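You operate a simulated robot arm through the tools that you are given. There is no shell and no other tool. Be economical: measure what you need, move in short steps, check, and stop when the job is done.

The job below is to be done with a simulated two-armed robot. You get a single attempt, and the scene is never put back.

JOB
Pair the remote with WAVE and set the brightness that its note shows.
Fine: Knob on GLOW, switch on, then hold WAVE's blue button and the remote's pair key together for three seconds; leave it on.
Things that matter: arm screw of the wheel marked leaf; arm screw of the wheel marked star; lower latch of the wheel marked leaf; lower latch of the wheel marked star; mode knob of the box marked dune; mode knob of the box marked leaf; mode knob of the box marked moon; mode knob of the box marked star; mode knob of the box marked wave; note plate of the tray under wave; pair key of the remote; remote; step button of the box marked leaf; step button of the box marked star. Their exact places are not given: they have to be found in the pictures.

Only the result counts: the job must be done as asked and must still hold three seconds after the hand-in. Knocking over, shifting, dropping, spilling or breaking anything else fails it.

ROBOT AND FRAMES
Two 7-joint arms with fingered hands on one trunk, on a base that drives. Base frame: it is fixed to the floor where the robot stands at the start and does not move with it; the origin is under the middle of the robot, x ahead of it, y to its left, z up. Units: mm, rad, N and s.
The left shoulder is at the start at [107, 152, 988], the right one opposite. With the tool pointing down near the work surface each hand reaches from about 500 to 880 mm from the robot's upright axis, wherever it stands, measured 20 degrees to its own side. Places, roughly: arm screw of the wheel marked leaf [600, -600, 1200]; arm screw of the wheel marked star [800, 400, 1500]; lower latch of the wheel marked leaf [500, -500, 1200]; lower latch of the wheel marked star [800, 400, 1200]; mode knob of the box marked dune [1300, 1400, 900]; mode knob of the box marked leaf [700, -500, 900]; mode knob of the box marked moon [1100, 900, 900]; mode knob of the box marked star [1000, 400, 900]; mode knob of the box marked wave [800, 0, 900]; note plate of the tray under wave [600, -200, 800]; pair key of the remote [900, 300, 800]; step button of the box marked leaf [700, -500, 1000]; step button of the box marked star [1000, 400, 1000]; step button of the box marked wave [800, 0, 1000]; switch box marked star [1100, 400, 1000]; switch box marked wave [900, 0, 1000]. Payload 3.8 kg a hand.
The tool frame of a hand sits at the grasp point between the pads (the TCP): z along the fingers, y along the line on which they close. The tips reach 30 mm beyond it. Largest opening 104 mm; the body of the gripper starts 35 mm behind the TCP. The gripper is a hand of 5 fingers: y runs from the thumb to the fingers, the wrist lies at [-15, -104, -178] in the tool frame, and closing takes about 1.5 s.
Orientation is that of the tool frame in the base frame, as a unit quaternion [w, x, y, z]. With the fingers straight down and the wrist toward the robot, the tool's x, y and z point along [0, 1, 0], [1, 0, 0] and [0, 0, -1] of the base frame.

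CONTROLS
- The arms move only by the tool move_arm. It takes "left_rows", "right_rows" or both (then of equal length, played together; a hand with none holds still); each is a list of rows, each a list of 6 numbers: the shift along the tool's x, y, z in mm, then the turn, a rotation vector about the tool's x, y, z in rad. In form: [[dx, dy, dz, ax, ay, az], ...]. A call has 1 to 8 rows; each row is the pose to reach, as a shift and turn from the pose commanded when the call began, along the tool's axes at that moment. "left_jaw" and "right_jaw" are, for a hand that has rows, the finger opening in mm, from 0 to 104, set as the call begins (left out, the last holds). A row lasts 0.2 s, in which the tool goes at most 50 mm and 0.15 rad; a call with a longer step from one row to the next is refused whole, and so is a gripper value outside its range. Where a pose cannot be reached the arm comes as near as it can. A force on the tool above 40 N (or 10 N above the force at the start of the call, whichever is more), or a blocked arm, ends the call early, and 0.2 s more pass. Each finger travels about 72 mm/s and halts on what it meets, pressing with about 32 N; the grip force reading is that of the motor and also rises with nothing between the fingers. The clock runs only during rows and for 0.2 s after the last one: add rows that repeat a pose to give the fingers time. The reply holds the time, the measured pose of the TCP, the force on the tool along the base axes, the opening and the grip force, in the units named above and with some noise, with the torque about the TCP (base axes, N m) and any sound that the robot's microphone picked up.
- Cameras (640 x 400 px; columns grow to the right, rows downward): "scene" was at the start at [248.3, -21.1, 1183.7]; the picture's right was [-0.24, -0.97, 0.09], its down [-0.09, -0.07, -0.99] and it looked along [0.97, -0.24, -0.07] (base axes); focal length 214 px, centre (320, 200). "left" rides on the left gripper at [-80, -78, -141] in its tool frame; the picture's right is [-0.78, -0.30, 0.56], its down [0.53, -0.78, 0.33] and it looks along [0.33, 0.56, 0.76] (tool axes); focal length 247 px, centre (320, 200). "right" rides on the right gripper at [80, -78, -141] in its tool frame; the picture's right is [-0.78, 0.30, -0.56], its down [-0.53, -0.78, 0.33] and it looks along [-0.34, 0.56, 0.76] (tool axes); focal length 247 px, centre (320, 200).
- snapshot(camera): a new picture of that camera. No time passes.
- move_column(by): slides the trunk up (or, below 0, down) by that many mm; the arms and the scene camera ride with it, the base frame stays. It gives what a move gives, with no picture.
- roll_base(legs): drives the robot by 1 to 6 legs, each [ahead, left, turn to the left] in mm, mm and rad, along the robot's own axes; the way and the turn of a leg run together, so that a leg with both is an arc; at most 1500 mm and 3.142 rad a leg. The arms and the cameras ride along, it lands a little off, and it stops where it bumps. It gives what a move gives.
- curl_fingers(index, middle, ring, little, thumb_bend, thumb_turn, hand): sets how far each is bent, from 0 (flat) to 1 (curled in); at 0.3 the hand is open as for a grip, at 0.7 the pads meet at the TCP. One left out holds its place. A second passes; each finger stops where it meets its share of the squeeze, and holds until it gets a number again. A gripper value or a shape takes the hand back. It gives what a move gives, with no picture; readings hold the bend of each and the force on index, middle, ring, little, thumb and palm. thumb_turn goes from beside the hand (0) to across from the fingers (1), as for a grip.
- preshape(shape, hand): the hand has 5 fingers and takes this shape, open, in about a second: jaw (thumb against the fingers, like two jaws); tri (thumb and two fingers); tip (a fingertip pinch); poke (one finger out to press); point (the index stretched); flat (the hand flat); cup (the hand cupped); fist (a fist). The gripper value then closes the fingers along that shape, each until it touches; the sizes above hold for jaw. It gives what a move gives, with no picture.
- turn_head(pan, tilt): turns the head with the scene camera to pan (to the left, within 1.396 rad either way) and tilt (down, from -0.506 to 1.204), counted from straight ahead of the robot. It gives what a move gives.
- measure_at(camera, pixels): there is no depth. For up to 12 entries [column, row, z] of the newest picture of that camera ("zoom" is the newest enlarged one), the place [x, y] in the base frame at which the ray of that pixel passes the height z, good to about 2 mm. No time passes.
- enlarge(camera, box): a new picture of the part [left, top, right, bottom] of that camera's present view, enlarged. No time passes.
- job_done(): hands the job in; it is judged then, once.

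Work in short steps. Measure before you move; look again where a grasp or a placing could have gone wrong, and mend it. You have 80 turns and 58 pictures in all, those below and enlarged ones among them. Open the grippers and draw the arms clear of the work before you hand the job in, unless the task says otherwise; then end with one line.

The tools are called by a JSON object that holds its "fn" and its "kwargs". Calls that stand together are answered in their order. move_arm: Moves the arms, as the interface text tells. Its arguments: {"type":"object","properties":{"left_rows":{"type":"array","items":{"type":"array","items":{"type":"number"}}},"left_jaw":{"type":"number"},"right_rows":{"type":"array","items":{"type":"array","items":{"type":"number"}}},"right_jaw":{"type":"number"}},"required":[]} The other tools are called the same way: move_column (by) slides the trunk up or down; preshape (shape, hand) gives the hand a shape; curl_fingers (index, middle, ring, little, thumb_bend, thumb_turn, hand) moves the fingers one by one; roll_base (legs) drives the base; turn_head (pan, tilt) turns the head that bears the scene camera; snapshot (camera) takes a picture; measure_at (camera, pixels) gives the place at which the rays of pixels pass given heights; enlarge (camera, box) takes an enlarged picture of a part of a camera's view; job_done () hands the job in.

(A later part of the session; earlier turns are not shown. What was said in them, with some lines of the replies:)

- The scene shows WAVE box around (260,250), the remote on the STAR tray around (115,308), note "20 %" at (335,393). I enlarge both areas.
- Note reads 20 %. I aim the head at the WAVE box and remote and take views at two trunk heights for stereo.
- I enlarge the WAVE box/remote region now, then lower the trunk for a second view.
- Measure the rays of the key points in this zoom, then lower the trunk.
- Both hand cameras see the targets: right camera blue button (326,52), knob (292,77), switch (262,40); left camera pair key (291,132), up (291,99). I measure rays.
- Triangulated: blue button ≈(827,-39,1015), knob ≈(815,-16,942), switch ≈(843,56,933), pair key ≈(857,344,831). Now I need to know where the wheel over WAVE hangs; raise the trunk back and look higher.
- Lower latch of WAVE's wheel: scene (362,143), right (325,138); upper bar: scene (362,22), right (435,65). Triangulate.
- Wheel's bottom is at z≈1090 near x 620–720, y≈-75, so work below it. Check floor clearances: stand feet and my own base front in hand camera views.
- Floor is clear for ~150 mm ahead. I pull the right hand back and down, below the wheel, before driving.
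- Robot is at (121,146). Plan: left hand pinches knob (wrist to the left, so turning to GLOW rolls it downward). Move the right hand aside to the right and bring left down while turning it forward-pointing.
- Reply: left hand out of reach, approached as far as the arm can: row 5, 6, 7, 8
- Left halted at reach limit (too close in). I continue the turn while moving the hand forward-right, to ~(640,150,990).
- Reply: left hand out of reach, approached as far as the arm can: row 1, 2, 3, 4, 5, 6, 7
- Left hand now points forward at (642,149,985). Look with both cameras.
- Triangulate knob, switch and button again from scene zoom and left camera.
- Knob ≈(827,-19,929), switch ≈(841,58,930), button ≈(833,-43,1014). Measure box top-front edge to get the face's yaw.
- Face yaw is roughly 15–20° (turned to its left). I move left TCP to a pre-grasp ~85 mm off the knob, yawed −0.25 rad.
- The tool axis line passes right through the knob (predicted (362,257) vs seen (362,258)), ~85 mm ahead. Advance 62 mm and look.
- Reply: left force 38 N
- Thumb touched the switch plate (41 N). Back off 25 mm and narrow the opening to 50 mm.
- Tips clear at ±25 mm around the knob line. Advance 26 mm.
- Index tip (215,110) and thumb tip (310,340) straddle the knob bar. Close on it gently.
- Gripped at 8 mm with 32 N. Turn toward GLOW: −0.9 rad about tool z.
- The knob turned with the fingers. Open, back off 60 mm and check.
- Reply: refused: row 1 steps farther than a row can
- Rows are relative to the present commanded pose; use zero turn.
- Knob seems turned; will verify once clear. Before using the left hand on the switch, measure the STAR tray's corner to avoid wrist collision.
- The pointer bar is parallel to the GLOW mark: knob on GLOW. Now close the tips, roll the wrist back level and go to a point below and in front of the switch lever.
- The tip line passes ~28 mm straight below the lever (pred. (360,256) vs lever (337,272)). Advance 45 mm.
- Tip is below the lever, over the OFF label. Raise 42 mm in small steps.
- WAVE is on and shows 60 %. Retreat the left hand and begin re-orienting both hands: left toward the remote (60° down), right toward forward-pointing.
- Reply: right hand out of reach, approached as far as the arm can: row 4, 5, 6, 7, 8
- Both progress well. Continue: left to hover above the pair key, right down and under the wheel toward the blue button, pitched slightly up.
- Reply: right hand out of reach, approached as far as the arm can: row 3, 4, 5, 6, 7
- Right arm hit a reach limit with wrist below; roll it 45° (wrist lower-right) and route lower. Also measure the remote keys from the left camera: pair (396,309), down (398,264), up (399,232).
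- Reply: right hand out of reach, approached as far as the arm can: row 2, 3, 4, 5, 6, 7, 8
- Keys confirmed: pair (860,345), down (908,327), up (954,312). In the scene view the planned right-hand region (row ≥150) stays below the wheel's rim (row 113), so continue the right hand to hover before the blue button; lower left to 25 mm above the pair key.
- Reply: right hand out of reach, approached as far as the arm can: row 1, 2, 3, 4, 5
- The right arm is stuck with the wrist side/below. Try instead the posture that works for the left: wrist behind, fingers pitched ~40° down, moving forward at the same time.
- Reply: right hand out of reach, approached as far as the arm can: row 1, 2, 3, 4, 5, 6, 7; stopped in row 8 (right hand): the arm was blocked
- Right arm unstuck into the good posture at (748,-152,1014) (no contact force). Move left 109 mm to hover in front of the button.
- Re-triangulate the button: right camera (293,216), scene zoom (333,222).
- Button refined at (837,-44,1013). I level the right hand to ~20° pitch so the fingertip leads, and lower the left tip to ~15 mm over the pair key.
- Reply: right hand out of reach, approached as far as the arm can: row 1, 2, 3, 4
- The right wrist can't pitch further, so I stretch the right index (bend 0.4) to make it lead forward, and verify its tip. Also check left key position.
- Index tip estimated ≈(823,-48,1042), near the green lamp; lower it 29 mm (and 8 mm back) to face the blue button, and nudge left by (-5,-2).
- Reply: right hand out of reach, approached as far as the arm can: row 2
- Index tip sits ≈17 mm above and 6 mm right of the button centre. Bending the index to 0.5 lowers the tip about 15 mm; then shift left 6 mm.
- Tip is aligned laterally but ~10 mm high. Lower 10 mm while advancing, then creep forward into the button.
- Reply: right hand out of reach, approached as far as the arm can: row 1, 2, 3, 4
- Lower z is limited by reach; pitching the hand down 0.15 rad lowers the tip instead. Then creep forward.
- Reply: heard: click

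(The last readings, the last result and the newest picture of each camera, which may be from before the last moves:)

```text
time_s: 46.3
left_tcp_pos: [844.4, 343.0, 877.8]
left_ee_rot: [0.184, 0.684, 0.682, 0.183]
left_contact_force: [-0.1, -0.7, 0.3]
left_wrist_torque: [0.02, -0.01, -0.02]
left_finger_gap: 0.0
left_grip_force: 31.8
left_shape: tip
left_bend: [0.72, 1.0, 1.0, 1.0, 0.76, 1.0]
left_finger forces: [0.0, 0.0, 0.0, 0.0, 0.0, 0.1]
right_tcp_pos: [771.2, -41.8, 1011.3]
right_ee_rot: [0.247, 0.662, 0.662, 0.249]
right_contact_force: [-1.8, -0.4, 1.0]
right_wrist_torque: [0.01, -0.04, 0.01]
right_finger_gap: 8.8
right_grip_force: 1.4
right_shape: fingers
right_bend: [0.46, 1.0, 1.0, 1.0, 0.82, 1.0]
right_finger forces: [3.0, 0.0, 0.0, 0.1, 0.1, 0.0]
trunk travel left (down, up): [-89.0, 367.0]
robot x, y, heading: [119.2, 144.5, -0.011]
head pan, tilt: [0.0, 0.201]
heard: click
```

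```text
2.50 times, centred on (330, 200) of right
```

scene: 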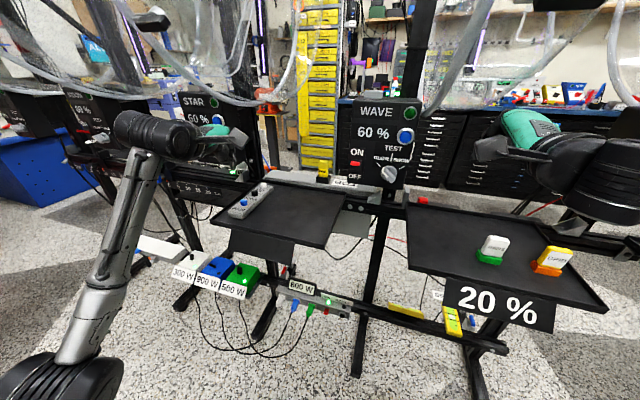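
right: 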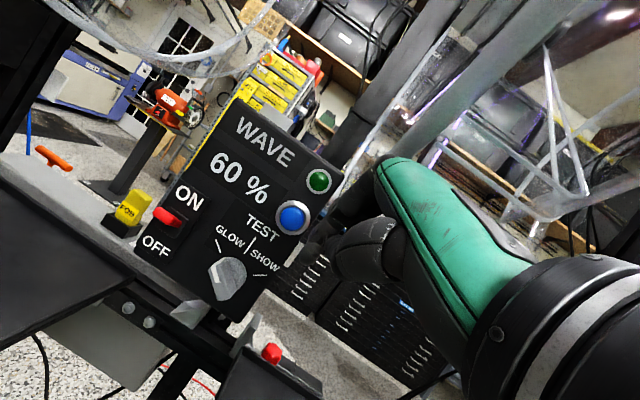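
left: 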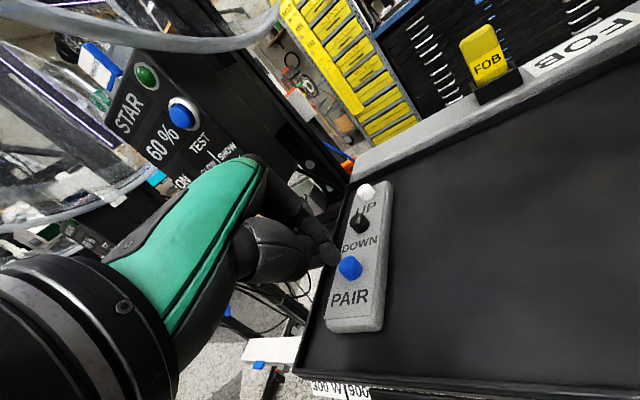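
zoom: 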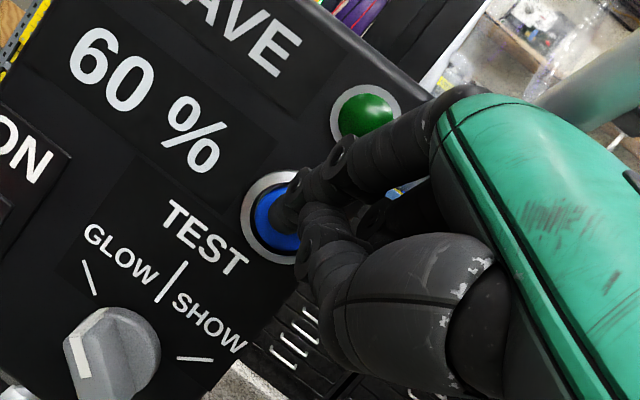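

Click heard; the index presses the blue button (3 N). Now press the pair key with the left while adding 2 mm on the right and hold.

{"fn": "move_arm", "kwargs": {"left_rows": [[0, -4, 7, 0, 0, 0], [0, -6, 10.4, 0, 0, 0], [0, -7.5, 13, 0, 0, 0], [0, -8.5, 14.7, 0, 0, 0], [0, -9.5, 16.5, 0, 0, 0], [0, -10.5, 18.2, 0, 0, 0]], "right_rows": [[0, 0.8, 0.7, 0, 0, 0], [0, 1.5, 1.3, 0, 0, 0], [0, 1.5, 1.3, 0, 0, 0], [0, 1.5, 1.3, 0, 0, 0], [0, 1.5, 1.3, 0, 0, 0], [0, 1.5, 1.3, 0, 0, 0]]}}

```text
time_s: 47.7
left_tcp_pos: [843.3, 341.5, 857.0]
left_ee_rot: [0.185, 0.683, 0.682, 0.183]
left_contact_force: [-0.2, -0.2, -0.4]
left_wrist_torque: [-0.01, 0.02, 0.0]
left_finger_gap: 0.0
left_grip_force: 31.9
left_shape: tip
left_bend: [0.72, 1.0, 1.0, 1.0, 0.76, 1.0]
left_finger forces: [0.0, 0.0, 0.0, 0.0, 0.1, 0.1]
right_tcp_pos: [773.3, -41.9, 1011.9]
right_ee_rot: [0.247, 0.662, 0.662, 0.249]
right_contact_force: [-3.4, 1.3, 1.7]
right_wrist_torque: [0.05, -0.09, 0.08]
right_finger_gap: 9.0
right_grip_force: 2.1
right_shape: fingers
right_bend: [0.46, 1.0, 1.0, 1.0, 0.82, 1.0]
right_finger forces: [4.1, 0.1, 0.1, 0.0, 0.0, 0.0]
trunk travel left (down, up): [-89.0, 367.0]
robot x, y, heading: [121.5, 142.9, -0.011]
head pan, tilt: [0.0, 0.201]
```

No contact yet on the left (TCP z 857). Continue down in 2 mm steps.

{"fn": "move_arm", "kwargs": {"left_rows": [[0, -1, 1.7, 0, 0, 0], [0, -2, 3.5, 0, 0, 0], [0, -3, 5.2, 0, 0, 0], [0, -4, 6.9, 0, 0, 0]]}}

```text
time_s: 48.7
left_tcp_pos: [842.9, 341.9, 848.1]
left_ee_rot: [0.184, 0.684, 0.682, 0.183]
left_contact_force: [-1.0, -0.9, 0.2]
left_wrist_torque: [0.0, -0.02, -0.02]
left_finger_gap: 0.2
left_grip_force: 32.2
left_shape: tip
left_bend: [0.72, 1.0, 1.0, 1.0, 0.76, 1.0]
left_finger forces: [0.0, 0.0, 0.1, 0.0, 0.1, 0.1]
right_tcp_pos: [773.6, -41.3, 1011.0]
right_ee_rot: [0.247, 0.663, 0.662, 0.248]
right_contact_force: [-3.1, 0.8, 1.8]
right_wrist_torque: [0.02, -0.09, 0.1]
right_finger_gap: 9.1
right_grip_force: 2.0
right_shape: fingers
right_bend: [0.46, 1.0, 1.0, 1.0, 0.82, 1.0]
right_finger forces: [4.0, 0.0, 0.1, 0.0, 0.0, 0.0]
trunk travel left (down, up): [-89.0, 367.0]
robot x, y, heading: [120.5, 146.3, -0.012]
head pan, tilt: [0.0, 0.201]
```

Still no touch; look closely with the left camera.

{"fn": "enlarge", "kwargs": {"camera": "left", "box": [250, 170, 410, 290]}}

```text
3.33 times, centred on (330, 230) of left
```

zoom: 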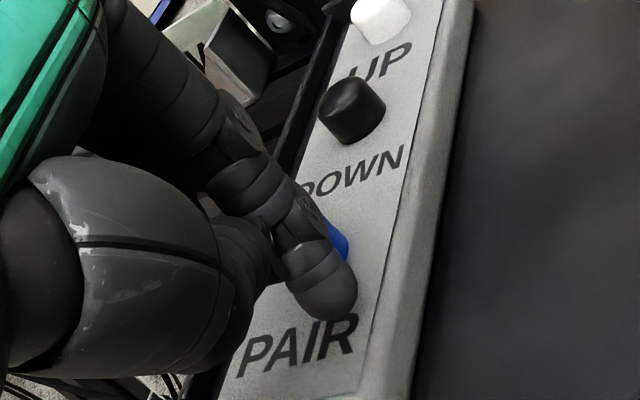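

The tip seems to be just robot-side of the pair key; measure the tip (325,300) and the visible key edge (342,240).

{"fn": "measure_at", "kwargs": {"camera": "zoom", "pixels": [[325, 300, 832], [325, 300, 840], [342, 240, 834], [352, 108, 834], [325, 318, 826], [385, 20, 834]]}}

```text
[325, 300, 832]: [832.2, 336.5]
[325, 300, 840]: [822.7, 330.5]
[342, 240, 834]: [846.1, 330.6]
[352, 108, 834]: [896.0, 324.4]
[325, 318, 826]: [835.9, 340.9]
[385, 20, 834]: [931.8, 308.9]
```

Combining views, the pair key is at ≈(867,348,824) and the tip is just short of it at ≈(854,342). Lift 20 mm, shift (+13,+6) and press down in small steps.

{"fn": "move_arm", "kwargs": {"left_rows": [[0, 10, -17.3, 0, 0, 0], [6, 21.3, -10.8, 0, 0, 0], [6, 17.3, -3.9, 0, 0, 0], [6, 15.3, -0.4, 0, 0, 0], [6, 14.3, 1.3, 0, 0, 0], [6, 13.3, 3, 0, 0, 0], [6, 12.3, 4.8, 0, 0, 0]]}}

```text
time_s: 50.3
left_tcp_pos: [856.0, 347.6, 850.7]
left_ee_rot: [0.184, 0.683, 0.682, 0.183]
left_contact_force: [-0.5, -0.8, 1.2]
left_wrist_torque: [-0.02, 0.07, -0.03]
left_finger_gap: 0.0
left_grip_force: 32.4
left_shape: tip
left_bend: [0.72, 1.0, 1.0, 1.0, 0.76, 1.0]
left_finger forces: [3.3, 0.0, 0.0, 0.0, 0.1, 0.1]
right_tcp_pos: [773.9, -42.2, 1011.3]
right_ee_rot: [0.248, 0.663, 0.661, 0.249]
right_contact_force: [-3.8, 1.1, 1.1]
right_wrist_torque: [0.0, -0.06, 0.05]
right_finger_gap: 9.0
right_grip_force: 2.2
right_shape: fingers
right_bend: [0.46, 1.0, 1.0, 1.0, 0.82, 1.0]
right_finger forces: [3.8, 0.0, 0.0, 0.0, 0.1, 0.0]
trunk travel left (down, up): [-89.0, 367.0]
robot x, y, heading: [122.7, 141.7, -0.009]
head pan, tilt: [0.0, 0.201]
```

Index touches the key (3.3 N). Press 3 mm more and hold.

{"fn": "move_arm", "kwargs": {"left_rows": [[0, -0.8, 1.3, 0, 0, 0], [0, -1.5, 2.6, 0, 0, 0], [0, -1.5, 2.6, 0, 0, 0], [0, -1.5, 2.6, 0, 0, 0], [0, -1.5, 2.6, 0, 0, 0], [0, -1.5, 2.6, 0, 0, 0], [0, -1.5, 2.6, 0, 0, 0], [0, -1.5, 2.6, 0, 0, 0]]}}

```text
time_s: 52.1
left_tcp_pos: [857.4, 348.5, 847.4]
left_ee_rot: [0.185, 0.684, 0.682, 0.183]
left_contact_force: [-1.4, 0.0, 2.3]
left_wrist_torque: [-0.01, 0.03, 0.0]
left_finger_gap: 0.0
left_grip_force: 31.9
left_shape: tip
left_bend: [0.72, 1.0, 1.0, 1.0, 0.76, 1.0]
left_finger forces: [5.0, 0.0, 0.0, 0.1, 0.0, 0.0]
right_tcp_pos: [772.6, -41.9, 1012.6]
right_ee_rot: [0.247, 0.663, 0.662, 0.249]
right_contact_force: [-3.8, 1.7, 0.6]
right_wrist_torque: [0.0, -0.01, 0.12]
right_finger_gap: 9.0
right_grip_force: 1.8
right_shape: fingers
right_bend: [0.46, 1.0, 1.0, 1.0, 0.82, 1.0]
right_finger forces: [3.6, 0.1, 0.0, 0.1, 0.0, 0.0]
trunk travel left (down, up): [-89.0, 367.0]
robot x, y, heading: [123.9, 141.9, -0.006]
head pan, tilt: [0.0, 0.201]
heard: click
```

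Click on the pair key; both pressed. Hold for more than three seconds.

{"fn": "move_arm", "kwargs": {"left_rows": [[0, -0.2, 0.3, 0, 0, 0], [0, -0.2, 0.3, 0, 0, 0], [0, -0.2, 0.3, 0, 0, 0], [0, -0.2, 0.3, 0, 0, 0], [0, -0.2, 0.3, 0, 0, 0], [0, -0.2, 0.3, 0, 0, 0], [0, -0.2, 0.3, 0, 0, 0], [0, -0.2, 0.3, 0, 0, 0]]}}

{"fn": "move_arm", "kwargs": {"left_rows": [[0, 0, 0, 0, 0, 0], [0, 0, 0, 0, 0, 0], [0, 0, 0, 0, 0, 0], [0, 0, 0, 0, 0, 0], [0, 0, 0, 0, 0, 0], [0, 0, 0, 0, 0, 0], [0, 0, 0, 0, 0, 0], [0, 0, 0, 0, 0, 0]]}}

```text
time_s: 53.9
left_tcp_pos: [856.8, 347.5, 847.5]
left_ee_rot: [0.185, 0.684, 0.682, 0.183]
left_contact_force: [-2.0, -1.5, 2.6]
left_wrist_torque: [-0.04, 0.02, -0.03]
left_finger_gap: 0.0
left_grip_force: 32.2
left_shape: tip
left_bend: [0.72, 1.0, 1.0, 1.0, 0.76, 1.0]
left_finger forces: [5.0, 0.0, 0.0, 0.0, 0.0, 0.1]
right_tcp_pos: [773.8, -41.6, 1012.3]
right_ee_rot: [0.247, 0.663, 0.662, 0.248]
right_contact_force: [-2.8, 1.9, -0.3]
right_wrist_torque: [0.0, -0.02, 0.11]
right_finger_gap: 9.1
right_grip_force: 1.8
right_shape: fingers
right_bend: [0.46, 1.0, 1.0, 1.0, 0.82, 1.0]
right_finger forces: [3.7, 0.0, 0.1, 0.1, 0.1, 0.0]
trunk travel left (down, up): [-89.0, 367.0]
robot x, y, heading: [124.0, 142.1, -0.009]
head pan, tilt: [0.0, 0.201]
```

```text
time_s: 55.7
left_tcp_pos: [857.0, 349.4, 847.1]
left_ee_rot: [0.183, 0.683, 0.683, 0.183]
left_contact_force: [-2.3, -1.1, 3.6]
left_wrist_torque: [-0.03, 0.07, 0.0]
left_finger_gap: 0.2
left_grip_force: 32.0
left_shape: tip
left_bend: [0.72, 1.0, 1.0, 1.0, 0.76, 1.0]
left_finger forces: [5.0, 0.0, 0.1, 0.0, 0.0, 0.0]
right_tcp_pos: [772.4, -41.2, 1012.6]
right_ee_rot: [0.247, 0.663, 0.662, 0.249]
right_contact_force: [-3.1, 2.5, 0.6]
right_wrist_torque: [-0.02, 0.0, 0.13]
right_finger_gap: 9.2
right_grip_force: 2.0
right_shape: fingers
right_bend: [0.46, 1.0, 1.0, 1.0, 0.82, 1.0]
right_finger forces: [3.7, 0.0, 0.0, 0.1, 0.0, 0.0]
trunk travel left (down, up): [-89.0, 367.0]
robot x, y, heading: [119.5, 149.5, -0.009]
head pan, tilt: [0.0, 0.201]
```

Held together ~4 s. Release both and check the WAVE display.

{"fn": "move_arm", "kwargs": {"left_rows": [[0, 6, -11, 0, 0, 0], [0, 12.5, -21.7, 0, 0, 0]], "right_rows": [[0, -15, -13, 0, 0, 0], [0, -30, -26, 0, 0, 0]]}}

{"fn": "enlarge", "kwargs": {"camera": "scene", "box": [150, 70, 470, 270]}}

```text
time_s: 56.3
left_tcp_pos: [859.1, 348.5, 871.7]
left_ee_rot: [0.183, 0.683, 0.683, 0.184]
left_contact_force: [-0.3, -0.8, 0.4]
left_wrist_torque: [0.0, -0.02, 0.02]
left_finger_gap: 0.2
left_grip_force: 32.2
left_shape: tip
left_bend: [0.72, 1.0, 1.0, 1.0, 0.76, 1.0]
left_finger forces: [0.1, 0.0, 0.1, 0.0, 0.1, 0.1]
right_tcp_pos: [735.0, -42.5, 1010.3]
right_ee_rot: [0.247, 0.663, 0.662, 0.248]
right_contact_force: [0.1, 0.9, 0.1]
right_wrist_torque: [0.02, -0.03, -0.02]
right_finger_gap: 9.4
right_grip_force: 0.0
right_shape: fingers
right_bend: [0.46, 1.0, 1.0, 1.0, 0.82, 1.0]
right_finger forces: [0.1, 0.0, 0.0, 0.0, 0.0, 0.0]
trunk travel left (down, up): [-89.0, 367.0]
robot x, y, heading: [122.9, 141.6, -0.01]
head pan, tilt: [0.0, 0.201]
```

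```text
2.00 times, centred on (310, 170) of scene
```

zoom: 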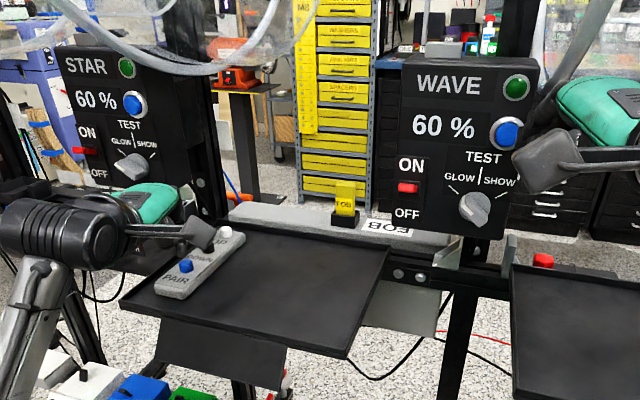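

WAVE still shows 60 %. Now move the left tip to the DOWN key (offset +50,-17 from PAIR), press 25 mm down once and lift, listening for a click.

{"fn": "move_arm", "kwargs": {"left_rows": [[-9, 22, 12, 0, 0, 0], [-17, 43.3, 25, 0, 0, 0], [-17, 43.3, 25, 0, 0, 0], [-17, 36.8, 36.3, 0, 0, 0], [-17, 33.3, 42.3, 0, 0, 0], [-17, 32.3, 44.1, 0, 0, 0]]}}

```text
time_s: 57.7
left_tcp_pos: [906.1, 330.6, 850.0]
left_ee_rot: [0.183, 0.683, 0.683, 0.183]
left_contact_force: [-0.3, -0.9, -0.3]
left_wrist_torque: [-0.01, 0.01, 0.03]
left_finger_gap: 0.1
left_grip_force: 32.0
left_shape: tip
left_bend: [0.72, 1.0, 1.0, 1.0, 0.76, 1.0]
left_finger forces: [0.1, 0.0, 0.0, 0.1, 0.0, 0.0]
right_tcp_pos: [735.8, -43.9, 1011.1]
right_ee_rot: [0.247, 0.663, 0.662, 0.248]
right_contact_force: [0.6, -1.1, -0.9]
right_wrist_torque: [0.01, 0.01, 0.0]
right_finger_gap: 9.2
right_grip_force: 0.0
right_shape: fingers
right_bend: [0.46, 1.0, 1.0, 1.0, 0.82, 1.0]
right_finger forces: [0.0, 0.1, 0.0, 0.1, 0.0, 0.0]
trunk travel left (down, up): [-89.0, 367.0]
robot x, y, heading: [120.7, 147.5, -0.012]
head pan, tilt: [0.0, 0.201]
```

No contact at 850; go down in 1.5 mm steps.

{"fn": "move_arm", "kwargs": {"left_rows": [[0, -0.7, 1.3, 0, 0, 0], [0, -1.5, 2.6, 0, 0, 0], [0, -2, 3.5, 0, 0, 0]]}}

```text
time_s: 58.5
left_tcp_pos: [906.7, 331.0, 846.0]
left_ee_rot: [0.184, 0.683, 0.682, 0.183]
left_contact_force: [-0.5, -1.3, 1.2]
left_wrist_torque: [-0.02, 0.05, 0.0]
left_finger_gap: 0.0
left_grip_force: 32.2
left_shape: tip
left_bend: [0.72, 1.0, 1.0, 1.0, 0.76, 1.0]
left_finger forces: [4.1, 0.0, 0.0, 0.0, 0.1, 0.1]
right_tcp_pos: [734.2, -43.4, 1011.6]
right_ee_rot: [0.247, 0.663, 0.661, 0.249]
right_contact_force: [0.3, -0.2, -0.6]
right_wrist_torque: [0.03, -0.02, 0.02]
right_finger_gap: 9.7
right_grip_force: 0.0
right_shape: fingers
right_bend: [0.46, 1.0, 1.0, 1.0, 0.82, 1.0]
right_finger forces: [0.1, 0.1, 0.0, 0.0, 0.0, 0.0]
trunk travel left (down, up): [-89.0, 367.0]
robot x, y, heading: [119.8, 146.7, -0.012]
head pan, tilt: [0.0, 0.201]
```

Contact 4 N, no click yet; 2 mm more, then lift 10 mm.

{"fn": "move_arm", "kwargs": {"left_rows": [[0, -0.5, 0.9, 0, 0, 0], [0, -1, 1.8, 0, 0, 0], [0, -1, 1.8, 0, 0, 0], [0, 4, -7, 0, 0, 0]]}}

{"fn": "enlarge", "kwargs": {"camera": "scene", "box": [150, 70, 470, 270]}}

```text
time_s: 59.5
left_tcp_pos: [908.6, 330.9, 853.7]
left_ee_rot: [0.183, 0.684, 0.682, 0.183]
left_contact_force: [-0.4, -0.1, -0.1]
left_wrist_torque: [-0.02, -0.03, -0.02]
left_finger_gap: 0.0
left_grip_force: 31.6
left_shape: tip
left_bend: [0.72, 1.0, 1.0, 1.0, 0.76, 1.0]
left_finger forces: [0.0, 0.0, 0.0, 0.1, 0.1, 0.0]
right_tcp_pos: [735.3, -43.8, 1010.3]
right_ee_rot: [0.247, 0.664, 0.661, 0.248]
right_contact_force: [0.2, 0.2, -0.4]
right_wrist_torque: [0.04, -0.02, 0.01]
right_finger_gap: 9.4
right_grip_force: 0.1
right_shape: fingers
right_bend: [0.46, 1.0, 1.0, 1.0, 0.82, 1.0]
right_finger forces: [0.0, 0.1, 0.1, 0.1, 0.1, 0.0]
trunk travel left (down, up): [-89.0, 367.0]
robot x, y, heading: [118.0, 142.5, -0.006]
head pan, tilt: [0.0, 0.201]
heard: click
```

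```text
2.00 times, centred on (310, 170) of scene
```

zoom: 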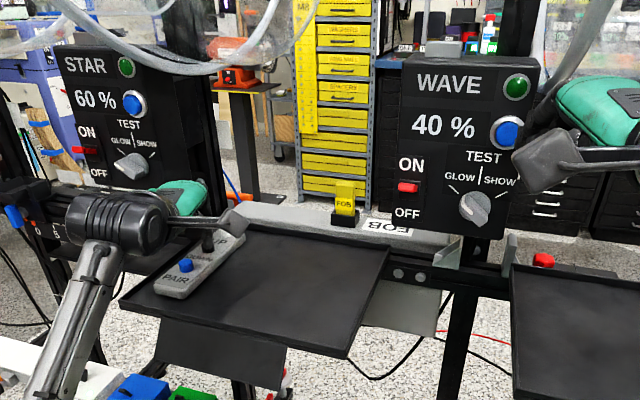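

Paired: WAVE dropped to 40 % in one press (step 20). Press DOWN once more the same way, then lift.

{"fn": "move_arm", "kwargs": {"left_rows": [[0, -2.5, 4.4, 0, 0, 0], [0, -4, 7, 0, 0, 0], [0, -5, 8.8, 0, 0, 0], [0, -5, 8.8, 0, 0, 0], [0, 0, 0, 0, 0, 0], [0, 15, -26, 0, 0, 0]]}}

```text
time_s: 60.9
left_tcp_pos: [908.0, 328.6, 883.8]
left_ee_rot: [0.184, 0.684, 0.682, 0.183]
left_contact_force: [-0.6, 1.3, 0.2]
left_wrist_torque: [0.02, -0.01, 0.01]
left_finger_gap: 0.0
left_grip_force: 32.0
left_shape: tip
left_bend: [0.72, 1.0, 1.0, 1.0, 0.76, 1.0]
left_finger forces: [0.1, 0.1, 0.1, 0.1, 0.0, 0.0]
right_tcp_pos: [735.2, -44.0, 1011.5]
right_ee_rot: [0.247, 0.663, 0.662, 0.248]
right_contact_force: [-0.2, -0.4, 0.1]
right_wrist_torque: [0.01, 0.02, 0.01]
right_finger_gap: 9.4
right_grip_force: 0.1
right_shape: fingers
right_bend: [0.46, 1.0, 1.0, 1.0, 0.82, 1.0]
right_finger forces: [0.0, 0.1, 0.0, 0.0, 0.0, 0.0]
trunk travel left (down, up): [-89.0, 367.0]
robot x, y, heading: [120.5, 141.2, -0.008]
head pan, tilt: [0.0, 0.201]
heard: click
```

Click heard. Lift/withdraw left a little, then back the base off 150 mm with both hands clear, open the hands, and take the last picture.

{"fn": "move_arm", "kwargs": {"left_rows": [[0, -15, -35, 0, 0, 0], [0, -40, -60, 0, 0, 0], [0, -70, -80, 0, 0, 0], [0, -100, -100, 0, 0, 0]]}}

{"fn": "roll_base", "kwargs": {"legs": [[-150, 0, 0]]}}

{"fn": "preshape", "kwargs": {"shape": "jaw", "hand": "left"}}

{"fn": "preshape", "kwargs": {"shape": "jaw", "hand": "right"}}

{"fn": "snapshot", "kwargs": {"camera": "scene"}}

```text
time_s: 61.9
left_tcp_pos: [770.4, 331.7, 920.9]
left_ee_rot: [0.183, 0.683, 0.683, 0.184]
left_contact_force: [-0.3, 0.0, 0.0]
left_wrist_torque: [-0.03, 0.02, 0.03]
left_finger_gap: 0.0
left_grip_force: 31.7
left_shape: tip
left_bend: [0.72, 1.0, 1.0, 1.0, 0.76, 1.0]
left_finger forces: [0.0, 0.0, 0.1, 0.1, 0.1, 0.0]
right_tcp_pos: [733.9, -44.4, 1010.3]
right_ee_rot: [0.247, 0.663, 0.661, 0.249]
right_contact_force: [0.8, -0.1, 0.6]
right_wrist_torque: [0.02, 0.04, -0.04]
right_finger_gap: 9.6
right_grip_force: 0.0
right_shape: fingers
right_bend: [0.46, 1.0, 1.0, 1.0, 0.82, 1.0]
right_finger forces: [0.0, 0.0, 0.0, 0.0, 0.0, 0.0]
trunk travel left (down, up): [-89.0, 367.0]
robot x, y, heading: [119.7, 144.3, -0.01]
head pan, tilt: [0.0, 0.201]
```

```text
time_s: 63.3
left_tcp_pos: [618.8, 332.5, 921.9]
left_ee_rot: [0.183, 0.683, 0.683, 0.183]
left_contact_force: [0.6, -0.4, 0.0]
left_wrist_torque: [-0.02, -0.03, 0.0]
left_finger_gap: 0.0
left_grip_force: 32.0
left_shape: tip
left_bend: [0.72, 1.0, 1.0, 1.0, 0.76, 1.0]
left_finger forces: [0.0, 0.1, 0.1, 0.0, 0.1, 0.1]
right_tcp_pos: [582.7, -41.5, 1011.0]
right_ee_rot: [0.247, 0.663, 0.662, 0.248]
right_contact_force: [-0.4, -0.1, 0.4]
right_wrist_torque: [-0.01, -0.04, -0.02]
right_finger_gap: 9.4
right_grip_force: 0.0
right_shape: fingers
right_bend: [0.46, 1.0, 1.0, 1.0, 0.82, 1.0]
right_finger forces: [0.0, 0.0, 0.0, 0.0, 0.0, 0.1]
trunk travel left (down, up): [-89.0, 367.0]
robot x, y, heading: [-33.0, 146.8, -0.003]
head pan, tilt: [0.0, 0.201]
```

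```text
time_s: 64.2
left_tcp_pos: [618.2, 332.9, 921.1]
left_ee_rot: [0.183, 0.683, 0.683, 0.183]
left_contact_force: [-0.9, -0.7, 0.6]
left_wrist_torque: [0.0, 0.02, 0.01]
left_finger_gap: 103.6
left_grip_force: 0.1
left_shape: jaw
left_bend: [0.3, 0.3, 0.3, 0.3, 0.3, 0.98]
left_finger forces: [0.0, 0.0, 0.0, 0.0, 0.1, 0.0]
right_tcp_pos: [584.0, -42.2, 1010.5]
right_ee_rot: [0.246, 0.663, 0.663, 0.247]
right_contact_force: [-0.2, -0.3, 0.6]
right_wrist_torque: [0.0, -0.01, 0.01]
right_finger_gap: 9.6
right_grip_force: 0.1
right_shape: fingers
right_bend: [0.46, 1.0, 1.0, 1.0, 0.82, 1.0]
right_finger forces: [0.0, 0.1, 0.1, 0.0, 0.0, 0.0]
trunk travel left (down, up): [-89.0, 367.0]
robot x, y, heading: [-33.2, 142.8, -0.006]
head pan, tilt: [0.0, 0.201]
```

```text
time_s: 65.1
left_tcp_pos: [616.7, 333.5, 922.2]
left_ee_rot: [0.183, 0.683, 0.683, 0.183]
left_contact_force: [-0.1, 0.0, -0.1]
left_wrist_torque: [0.0, -0.02, 0.02]
left_finger_gap: 103.7
left_grip_force: 0.1
left_shape: jaw
left_bend: [0.3, 0.3, 0.3, 0.3, 0.3, 0.98]
left_finger forces: [0.0, 0.1, 0.0, 0.0, 0.0, 0.0]
right_tcp_pos: [583.1, -42.4, 1011.5]
right_ee_rot: [0.246, 0.662, 0.663, 0.248]
right_contact_force: [0.4, 0.2, -0.9]
right_wrist_torque: [0.02, 0.0, 0.0]
right_finger_gap: 103.7
right_grip_force: 0.1
right_shape: jaw
right_bend: [0.3, 0.3, 0.3, 0.3, 0.3, 0.98]
right_finger forces: [0.0, 0.0, 0.0, 0.0, 0.0, 0.0]
trunk travel left (down, up): [-89.0, 367.0]
robot x, y, heading: [-31.4, 143.3, -0.004]
head pan, tilt: [0.0, 0.201]
```

```text
0 pictures are left
```

scene: 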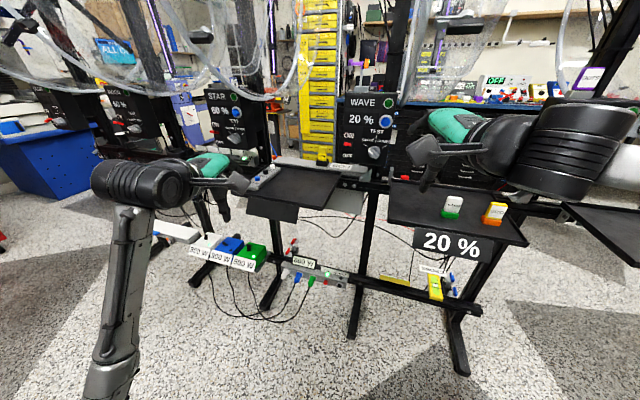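

WAVE's display at (360,120) reads 20 %, the switch is on, the knob is on GLOW, and both hands are clear. I hand the job in.

{"fn": "job_done", "kwargs": {}}

```text
The job is handed in.
```

The remote is paired with WAVE, which is left on with its knob on GLOW and its brightness at 20 %, as its note shows.
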